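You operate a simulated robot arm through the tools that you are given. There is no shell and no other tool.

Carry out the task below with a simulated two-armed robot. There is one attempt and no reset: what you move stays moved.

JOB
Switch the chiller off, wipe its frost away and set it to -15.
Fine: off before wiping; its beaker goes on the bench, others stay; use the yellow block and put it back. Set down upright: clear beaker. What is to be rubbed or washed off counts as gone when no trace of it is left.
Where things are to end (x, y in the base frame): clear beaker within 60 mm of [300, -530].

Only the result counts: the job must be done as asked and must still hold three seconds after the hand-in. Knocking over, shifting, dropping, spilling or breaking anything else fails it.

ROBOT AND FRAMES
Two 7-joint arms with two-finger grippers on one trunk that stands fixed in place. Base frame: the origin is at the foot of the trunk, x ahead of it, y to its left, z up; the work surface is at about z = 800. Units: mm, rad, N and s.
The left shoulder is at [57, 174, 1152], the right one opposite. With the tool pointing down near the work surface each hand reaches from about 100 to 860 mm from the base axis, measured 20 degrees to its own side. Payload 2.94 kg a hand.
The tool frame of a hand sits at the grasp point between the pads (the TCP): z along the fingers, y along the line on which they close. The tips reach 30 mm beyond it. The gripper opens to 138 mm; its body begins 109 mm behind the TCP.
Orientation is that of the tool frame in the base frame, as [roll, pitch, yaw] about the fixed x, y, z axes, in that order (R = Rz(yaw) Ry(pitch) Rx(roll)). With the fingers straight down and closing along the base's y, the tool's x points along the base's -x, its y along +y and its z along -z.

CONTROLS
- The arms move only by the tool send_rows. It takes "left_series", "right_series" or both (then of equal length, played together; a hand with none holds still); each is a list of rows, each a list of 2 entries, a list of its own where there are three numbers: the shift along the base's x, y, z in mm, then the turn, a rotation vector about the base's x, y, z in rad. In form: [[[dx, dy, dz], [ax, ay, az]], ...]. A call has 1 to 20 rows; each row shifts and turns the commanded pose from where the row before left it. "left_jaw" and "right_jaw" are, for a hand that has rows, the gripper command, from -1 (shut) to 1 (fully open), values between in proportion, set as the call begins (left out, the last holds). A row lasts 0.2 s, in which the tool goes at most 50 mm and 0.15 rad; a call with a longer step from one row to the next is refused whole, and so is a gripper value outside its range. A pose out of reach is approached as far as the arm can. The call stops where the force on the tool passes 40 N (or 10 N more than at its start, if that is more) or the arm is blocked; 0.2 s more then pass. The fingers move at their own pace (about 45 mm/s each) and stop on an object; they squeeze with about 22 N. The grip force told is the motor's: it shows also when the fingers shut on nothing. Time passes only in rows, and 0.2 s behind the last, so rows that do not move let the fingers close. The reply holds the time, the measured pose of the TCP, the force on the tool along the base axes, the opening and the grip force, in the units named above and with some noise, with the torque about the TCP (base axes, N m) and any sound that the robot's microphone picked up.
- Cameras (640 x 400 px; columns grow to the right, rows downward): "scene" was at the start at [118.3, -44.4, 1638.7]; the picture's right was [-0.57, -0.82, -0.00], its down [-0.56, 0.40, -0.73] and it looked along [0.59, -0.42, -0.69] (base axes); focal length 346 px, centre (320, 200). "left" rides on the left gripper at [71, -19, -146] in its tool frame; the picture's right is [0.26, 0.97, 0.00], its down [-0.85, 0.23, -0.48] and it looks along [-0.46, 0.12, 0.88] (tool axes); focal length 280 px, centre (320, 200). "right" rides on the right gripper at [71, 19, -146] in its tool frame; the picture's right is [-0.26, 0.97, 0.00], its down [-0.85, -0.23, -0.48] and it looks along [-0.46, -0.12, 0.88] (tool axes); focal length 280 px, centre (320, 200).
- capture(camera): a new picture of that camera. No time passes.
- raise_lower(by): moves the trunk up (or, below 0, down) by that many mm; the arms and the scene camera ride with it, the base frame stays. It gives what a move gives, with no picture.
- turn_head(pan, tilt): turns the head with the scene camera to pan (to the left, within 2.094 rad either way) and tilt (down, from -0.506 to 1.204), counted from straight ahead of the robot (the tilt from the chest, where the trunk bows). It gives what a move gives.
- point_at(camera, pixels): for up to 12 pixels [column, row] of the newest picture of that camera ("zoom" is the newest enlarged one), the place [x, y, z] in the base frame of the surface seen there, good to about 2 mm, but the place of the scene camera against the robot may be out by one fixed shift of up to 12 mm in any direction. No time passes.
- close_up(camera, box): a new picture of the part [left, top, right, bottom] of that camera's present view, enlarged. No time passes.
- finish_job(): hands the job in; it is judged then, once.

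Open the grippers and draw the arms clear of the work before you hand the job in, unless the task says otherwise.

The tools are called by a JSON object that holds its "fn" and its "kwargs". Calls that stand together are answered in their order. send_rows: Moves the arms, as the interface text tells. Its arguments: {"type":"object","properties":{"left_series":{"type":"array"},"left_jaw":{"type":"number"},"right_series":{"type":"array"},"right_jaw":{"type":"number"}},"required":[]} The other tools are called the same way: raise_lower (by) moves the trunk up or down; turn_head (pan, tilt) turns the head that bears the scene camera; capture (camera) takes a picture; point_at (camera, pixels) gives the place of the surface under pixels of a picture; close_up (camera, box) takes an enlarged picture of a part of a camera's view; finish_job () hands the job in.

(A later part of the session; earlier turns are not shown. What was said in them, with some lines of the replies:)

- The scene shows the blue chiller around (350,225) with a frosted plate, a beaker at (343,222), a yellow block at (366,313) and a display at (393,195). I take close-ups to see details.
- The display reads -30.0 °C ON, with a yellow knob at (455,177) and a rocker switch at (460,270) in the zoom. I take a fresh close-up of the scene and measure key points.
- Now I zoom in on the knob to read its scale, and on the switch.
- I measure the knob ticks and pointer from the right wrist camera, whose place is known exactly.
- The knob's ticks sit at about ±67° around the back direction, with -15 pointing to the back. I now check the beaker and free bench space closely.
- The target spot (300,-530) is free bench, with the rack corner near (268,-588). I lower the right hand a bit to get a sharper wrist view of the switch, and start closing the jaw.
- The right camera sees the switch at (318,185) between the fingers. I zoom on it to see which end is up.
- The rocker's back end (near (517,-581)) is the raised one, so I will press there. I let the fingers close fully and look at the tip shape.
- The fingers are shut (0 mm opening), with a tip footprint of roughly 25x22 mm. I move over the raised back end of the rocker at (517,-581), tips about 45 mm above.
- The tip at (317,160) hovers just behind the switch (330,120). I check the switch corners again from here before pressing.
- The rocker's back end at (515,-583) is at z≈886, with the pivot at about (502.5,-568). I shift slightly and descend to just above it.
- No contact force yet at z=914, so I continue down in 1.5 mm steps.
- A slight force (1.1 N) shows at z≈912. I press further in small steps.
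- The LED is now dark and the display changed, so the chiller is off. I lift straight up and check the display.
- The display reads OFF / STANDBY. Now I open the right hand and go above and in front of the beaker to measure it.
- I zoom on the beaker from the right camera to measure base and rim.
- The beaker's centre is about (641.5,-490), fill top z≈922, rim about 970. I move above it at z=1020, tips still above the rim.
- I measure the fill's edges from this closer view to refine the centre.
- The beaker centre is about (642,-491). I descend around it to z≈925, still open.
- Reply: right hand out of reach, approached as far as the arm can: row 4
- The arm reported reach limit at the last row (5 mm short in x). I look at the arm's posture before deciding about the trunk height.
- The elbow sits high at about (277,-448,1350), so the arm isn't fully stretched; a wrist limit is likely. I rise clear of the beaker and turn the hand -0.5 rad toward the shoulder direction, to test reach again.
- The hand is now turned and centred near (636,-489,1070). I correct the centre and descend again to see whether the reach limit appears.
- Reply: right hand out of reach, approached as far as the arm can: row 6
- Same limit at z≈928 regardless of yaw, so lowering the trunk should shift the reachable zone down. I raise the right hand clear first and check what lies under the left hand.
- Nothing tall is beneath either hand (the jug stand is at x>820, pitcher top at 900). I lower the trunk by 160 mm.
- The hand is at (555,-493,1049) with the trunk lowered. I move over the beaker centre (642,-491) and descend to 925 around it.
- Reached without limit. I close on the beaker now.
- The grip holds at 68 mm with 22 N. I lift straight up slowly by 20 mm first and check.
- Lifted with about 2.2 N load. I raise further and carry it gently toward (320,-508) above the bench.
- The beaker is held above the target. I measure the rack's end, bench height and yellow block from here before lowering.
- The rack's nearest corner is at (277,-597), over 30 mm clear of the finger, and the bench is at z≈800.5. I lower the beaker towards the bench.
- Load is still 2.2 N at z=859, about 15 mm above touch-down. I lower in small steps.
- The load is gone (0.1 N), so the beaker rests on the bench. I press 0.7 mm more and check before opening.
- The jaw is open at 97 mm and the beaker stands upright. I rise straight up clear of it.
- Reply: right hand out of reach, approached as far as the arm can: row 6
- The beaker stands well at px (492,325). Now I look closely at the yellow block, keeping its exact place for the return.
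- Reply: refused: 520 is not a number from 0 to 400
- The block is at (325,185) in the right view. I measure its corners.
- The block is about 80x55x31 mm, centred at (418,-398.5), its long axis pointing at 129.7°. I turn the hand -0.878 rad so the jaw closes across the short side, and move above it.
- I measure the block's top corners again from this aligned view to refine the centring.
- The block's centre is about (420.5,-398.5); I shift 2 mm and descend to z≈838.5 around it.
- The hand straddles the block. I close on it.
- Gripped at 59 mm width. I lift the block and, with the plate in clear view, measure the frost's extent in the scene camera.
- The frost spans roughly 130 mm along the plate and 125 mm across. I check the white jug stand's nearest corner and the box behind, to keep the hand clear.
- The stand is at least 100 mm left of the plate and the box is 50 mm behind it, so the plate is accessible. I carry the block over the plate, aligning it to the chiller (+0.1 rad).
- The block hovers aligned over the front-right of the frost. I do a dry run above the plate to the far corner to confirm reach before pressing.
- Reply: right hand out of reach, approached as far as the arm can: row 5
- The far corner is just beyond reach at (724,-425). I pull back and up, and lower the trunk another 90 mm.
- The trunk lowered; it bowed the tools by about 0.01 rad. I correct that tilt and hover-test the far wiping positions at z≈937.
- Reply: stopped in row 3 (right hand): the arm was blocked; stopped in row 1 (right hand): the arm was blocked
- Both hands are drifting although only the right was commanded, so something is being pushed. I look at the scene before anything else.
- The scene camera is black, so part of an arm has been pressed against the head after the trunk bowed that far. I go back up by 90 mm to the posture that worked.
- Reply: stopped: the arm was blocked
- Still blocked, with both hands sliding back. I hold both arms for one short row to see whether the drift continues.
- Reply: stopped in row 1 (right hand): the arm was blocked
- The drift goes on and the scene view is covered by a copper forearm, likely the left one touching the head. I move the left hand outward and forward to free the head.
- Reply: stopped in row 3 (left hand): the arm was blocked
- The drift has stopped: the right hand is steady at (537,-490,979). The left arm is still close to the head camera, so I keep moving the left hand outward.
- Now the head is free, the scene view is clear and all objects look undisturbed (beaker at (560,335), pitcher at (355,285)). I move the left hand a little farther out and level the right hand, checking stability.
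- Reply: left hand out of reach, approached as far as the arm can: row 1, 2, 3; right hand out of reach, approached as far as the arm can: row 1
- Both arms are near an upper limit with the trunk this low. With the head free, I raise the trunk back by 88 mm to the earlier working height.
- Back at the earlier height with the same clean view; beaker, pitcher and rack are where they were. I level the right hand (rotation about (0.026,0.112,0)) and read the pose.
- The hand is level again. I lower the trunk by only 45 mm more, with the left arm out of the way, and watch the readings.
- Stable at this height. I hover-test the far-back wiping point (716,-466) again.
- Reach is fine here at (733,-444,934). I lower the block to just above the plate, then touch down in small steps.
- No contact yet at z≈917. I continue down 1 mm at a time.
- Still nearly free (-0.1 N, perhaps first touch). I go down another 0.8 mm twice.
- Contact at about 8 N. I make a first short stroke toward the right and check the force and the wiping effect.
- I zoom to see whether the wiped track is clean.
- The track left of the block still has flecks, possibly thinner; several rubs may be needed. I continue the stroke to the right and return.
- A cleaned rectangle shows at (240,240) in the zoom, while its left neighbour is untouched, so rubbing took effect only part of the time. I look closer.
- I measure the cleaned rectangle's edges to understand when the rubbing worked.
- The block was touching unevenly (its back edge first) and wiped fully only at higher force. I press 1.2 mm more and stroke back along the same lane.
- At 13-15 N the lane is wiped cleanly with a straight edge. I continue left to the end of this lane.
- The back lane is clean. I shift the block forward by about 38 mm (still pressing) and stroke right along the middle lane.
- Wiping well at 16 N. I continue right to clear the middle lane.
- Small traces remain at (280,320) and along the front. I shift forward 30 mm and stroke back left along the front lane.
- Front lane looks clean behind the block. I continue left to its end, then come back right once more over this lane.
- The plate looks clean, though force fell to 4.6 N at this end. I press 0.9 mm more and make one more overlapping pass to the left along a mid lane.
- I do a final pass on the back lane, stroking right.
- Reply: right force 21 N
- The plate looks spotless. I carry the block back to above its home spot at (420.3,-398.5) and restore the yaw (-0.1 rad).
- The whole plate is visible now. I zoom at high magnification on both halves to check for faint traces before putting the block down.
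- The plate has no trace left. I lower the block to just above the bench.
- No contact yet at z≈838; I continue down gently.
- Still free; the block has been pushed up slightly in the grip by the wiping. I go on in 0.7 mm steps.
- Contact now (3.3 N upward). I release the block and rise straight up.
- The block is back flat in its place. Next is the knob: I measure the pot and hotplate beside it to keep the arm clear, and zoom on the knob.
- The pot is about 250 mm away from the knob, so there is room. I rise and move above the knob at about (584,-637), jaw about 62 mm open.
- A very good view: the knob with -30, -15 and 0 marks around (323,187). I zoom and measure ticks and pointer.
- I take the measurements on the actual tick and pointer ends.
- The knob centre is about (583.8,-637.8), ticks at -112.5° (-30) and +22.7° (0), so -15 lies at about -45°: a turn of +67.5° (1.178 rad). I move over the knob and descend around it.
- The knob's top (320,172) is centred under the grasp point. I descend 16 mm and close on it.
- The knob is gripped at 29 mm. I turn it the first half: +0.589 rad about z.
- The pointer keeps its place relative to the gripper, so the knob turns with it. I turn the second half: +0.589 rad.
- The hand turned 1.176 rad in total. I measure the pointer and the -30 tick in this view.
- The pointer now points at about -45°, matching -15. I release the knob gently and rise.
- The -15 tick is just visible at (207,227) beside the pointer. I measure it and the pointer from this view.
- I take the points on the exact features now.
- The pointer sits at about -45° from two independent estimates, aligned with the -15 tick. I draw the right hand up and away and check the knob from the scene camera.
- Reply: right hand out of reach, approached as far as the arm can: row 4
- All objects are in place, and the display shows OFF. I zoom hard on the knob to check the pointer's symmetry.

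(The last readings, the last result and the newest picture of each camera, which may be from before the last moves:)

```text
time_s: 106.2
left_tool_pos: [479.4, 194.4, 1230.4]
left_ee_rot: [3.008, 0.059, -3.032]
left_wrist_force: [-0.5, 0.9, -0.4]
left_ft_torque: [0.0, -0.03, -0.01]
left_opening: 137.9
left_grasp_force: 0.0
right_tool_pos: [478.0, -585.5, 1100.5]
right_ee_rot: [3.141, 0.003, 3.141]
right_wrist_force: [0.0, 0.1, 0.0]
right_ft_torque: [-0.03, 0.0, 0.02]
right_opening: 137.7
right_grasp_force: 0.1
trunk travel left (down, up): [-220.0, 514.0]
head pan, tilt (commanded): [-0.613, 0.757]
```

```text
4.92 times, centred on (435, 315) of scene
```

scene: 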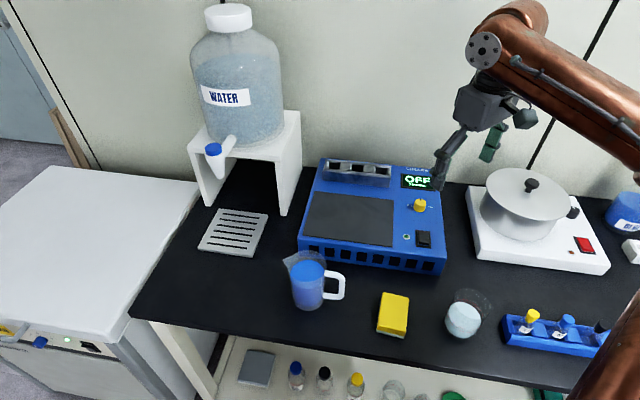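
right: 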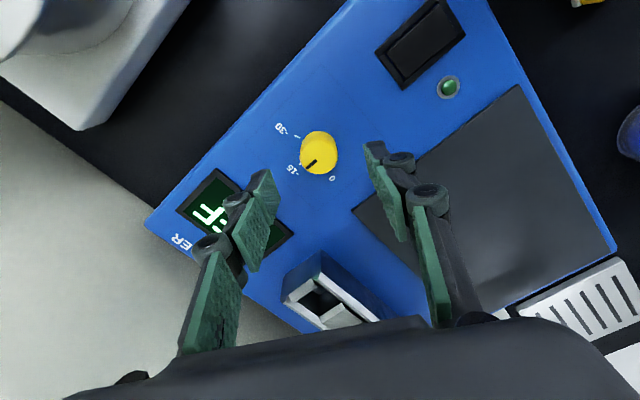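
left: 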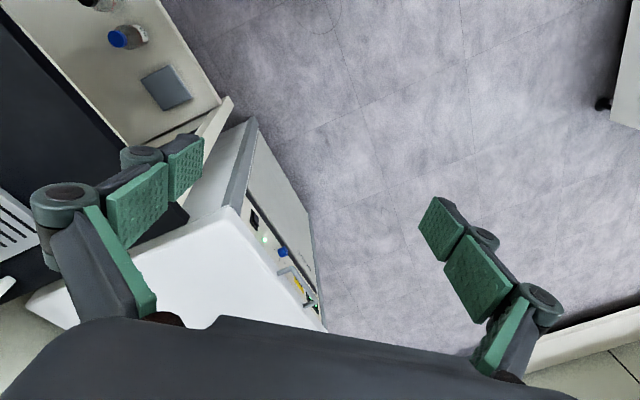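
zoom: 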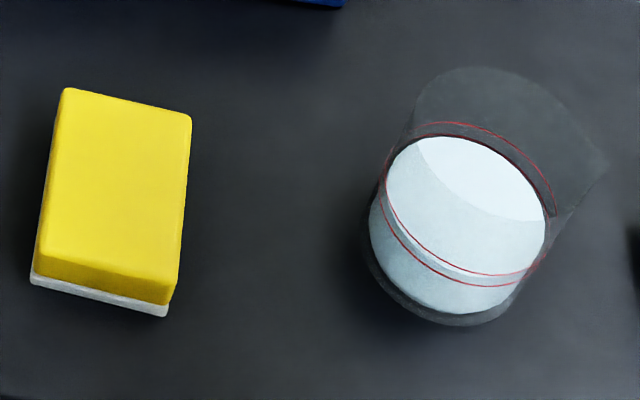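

The pointer at (329,150) is nearly straight back. I enlarge further to quantify any small deviation from the -15 mark.

{"fn": "close_up", "kwargs": {"camera": "scene", "box": [413, 196, 429, 206]}}

{"fn": "close_up", "kwargs": {"camera": "scene", "box": [398, 188, 442, 216]}}

```text
16.00 times, centred on (421, 201) of scene
```

zoom: 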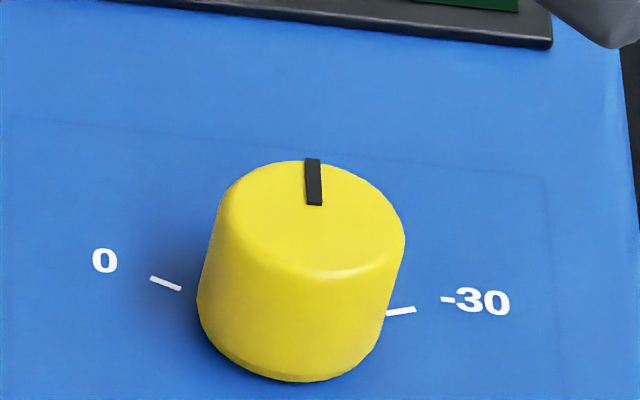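

```text
14.29 times, centred on (420, 202) of scene
```

zoom: 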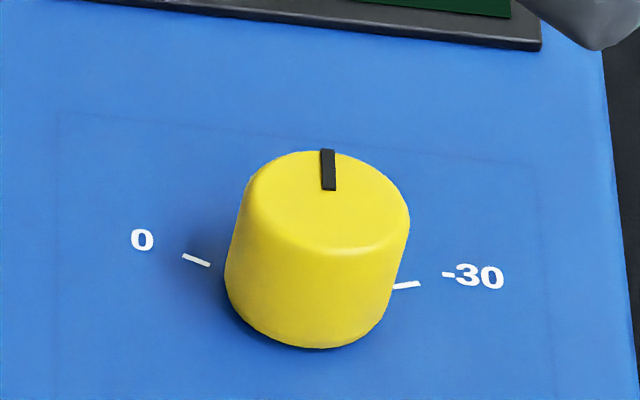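

Comparing with the long chiller edges, the pointer lies within about half a degree of straight back, i.e. on -15. I raise the trunk the rest of the way, which lifts both hands well clear.

{"fn": "raise_lower", "kwargs": {"by": 105}}

{"fn": "capture", "kwargs": {"camera": "right"}}

{"fn": "capture", "kwargs": {"camera": "scene"}}

```text
time_s: 107.5
left_tool_pos: [481.1, 193.2, 1336.7]
left_ee_rot: [3.008, 0.057, -3.03]
left_wrist_force: [0.0, 0.4, 0.1]
left_ft_torque: [-0.02, 0.02, -0.01]
left_opening: 137.9
left_grasp_force: 0.1
right_tool_pos: [479.2, -585.2, 1204.9]
right_ee_rot: [3.142, 0.001, -3.141]
right_wrist_force: [0.4, -0.2, -0.1]
right_ft_torque: [-0.01, -0.01, 0.01]
right_opening: 138.0
right_grasp_force: 0.0
trunk travel left (down, up): [-325.0, 409.0]
head pan, tilt (commanded): [-0.613, 0.757]
```

```text
taken
```

right: 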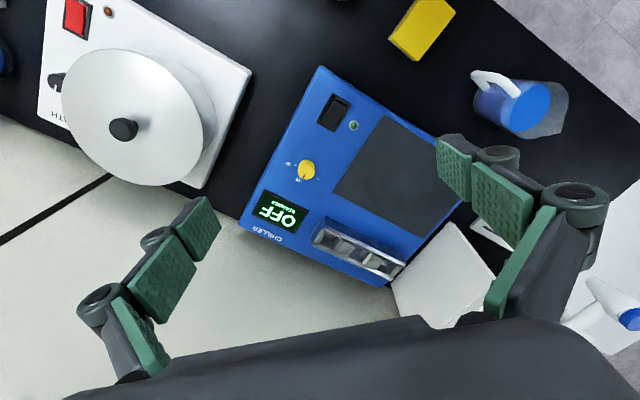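

```text
taken
```

scene: 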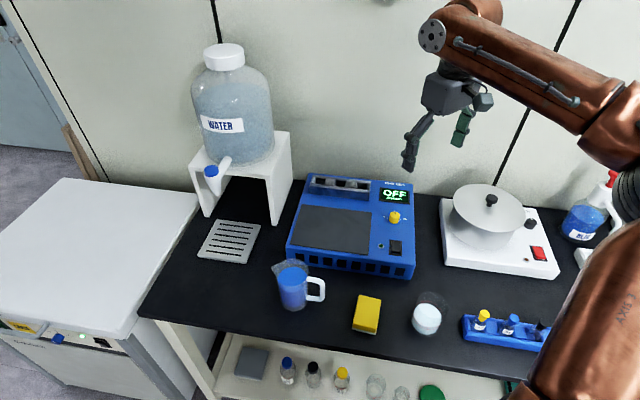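

The scene matches the start except for the intended changes. I take final close-ups of the plate, knob, block and beaker.

{"fn": "close_up", "kwargs": {"camera": "right", "box": [325, 105, 470, 245]}}

{"fn": "close_up", "kwargs": {"camera": "right", "box": [270, 140, 345, 200]}}

{"fn": "close_up", "kwargs": {"camera": "scene", "box": [285, 190, 385, 265]}}

{"fn": "close_up", "kwargs": {"camera": "scene", "box": [340, 280, 480, 350]}}

{"fn": "point_at", "kwargs": {"camera": "scene", "pixels": [[426, 318], [427, 333], [366, 313]]}}

```text
2.86 times, centred on (398, 175) of right
```

zoom: 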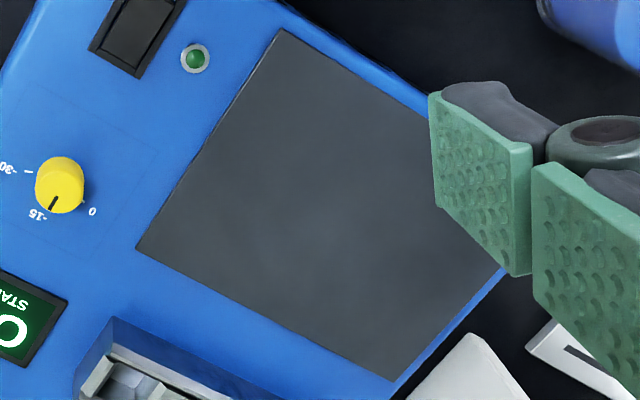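

```text
6.67 times, centred on (308, 170) of right
```

zoom: 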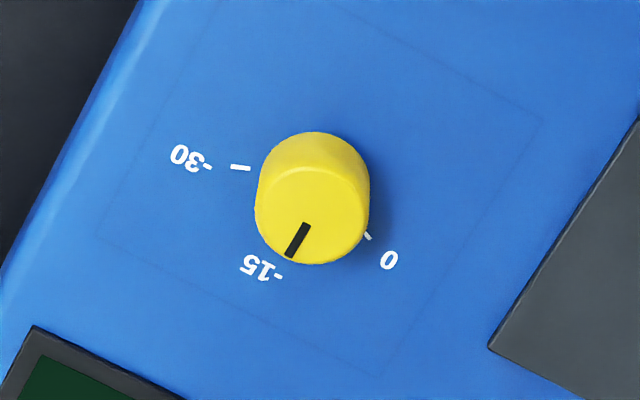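

```text
5.33 times, centred on (335, 228) of scene
```

zoom: 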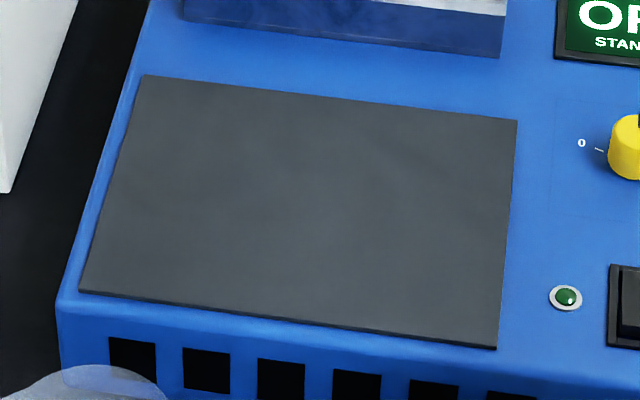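

```text
4.57 times, centred on (410, 315) of scene
```

zoom: 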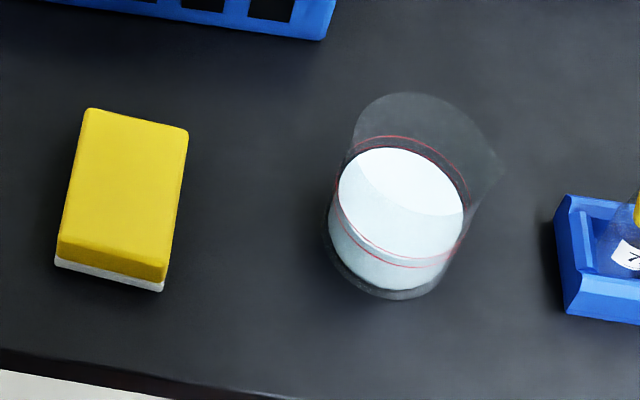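

```text
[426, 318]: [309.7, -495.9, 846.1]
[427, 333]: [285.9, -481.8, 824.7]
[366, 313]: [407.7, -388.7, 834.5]
```

In this view the pointer may lean slightly toward 0. I enlarge it as far as possible along with the chiller's edges to be sure.

{"fn": "close_up", "kwargs": {"camera": "right", "box": [286, 158, 326, 183]}}

{"fn": "close_up", "kwargs": {"camera": "right", "box": [230, 90, 390, 230]}}

```text
16.00 times, centred on (306, 170) of right
```

zoom: 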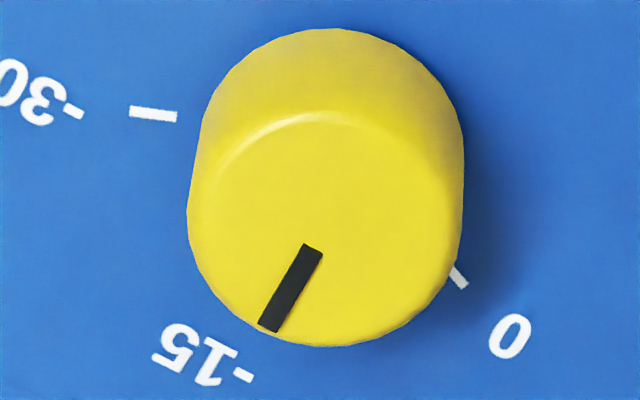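

```text
2.86 times, centred on (310, 160) of right
```

zoom: 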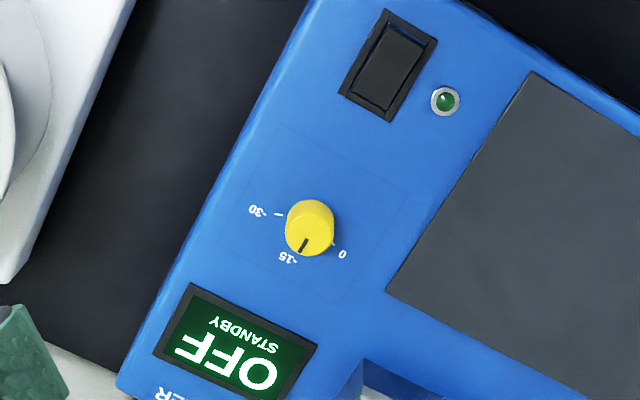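

At full enlargement the pointer's slope (-0.56) matches the chiller's edge direction (-0.58) within about 0.6°, so it is on -15. The display shows OFF, the plate is clean, the beaker stands upright near (321,-507), the block is back and both hands are open and clear, so I hand in.

{"fn": "finish_job", "kwargs": {}}

```text
The job is handed in.
```

The job is handed in. The chiller is off, its plate is wiped clean and its knob is set to -15.

- **Chiller:** I switched it off before wiping. The display reads OFF / STANDBY and the light is dark.
- **Frost:** I wiped the plate in overlapping passes. Close-ups from both cameras show no trace left.
- **Set point:** The display shows no temperature when the chiller is off, so I set -15 by eye from the pointer. It lines up with the -15 mark to within about 1°, which is a few tenths of a degree Celsius at most.
- **Clear beaker:** It stands upright on the bench at about (321, -507), roughly 31 mm from the target.
- **Yellow block:** It is back where it was picked up, white side down.

When I lowered the trunk to reach the far side of the plate, both arms drifted back, probably because the left forearm was pressing on the head. I moved the left arm clear and raised the trunk again. The pictures afterwards showed nothing knocked or moved, and the block stayed in the grip.

Both grippers are open and clear of the work, and the trunk is back at its starting height.
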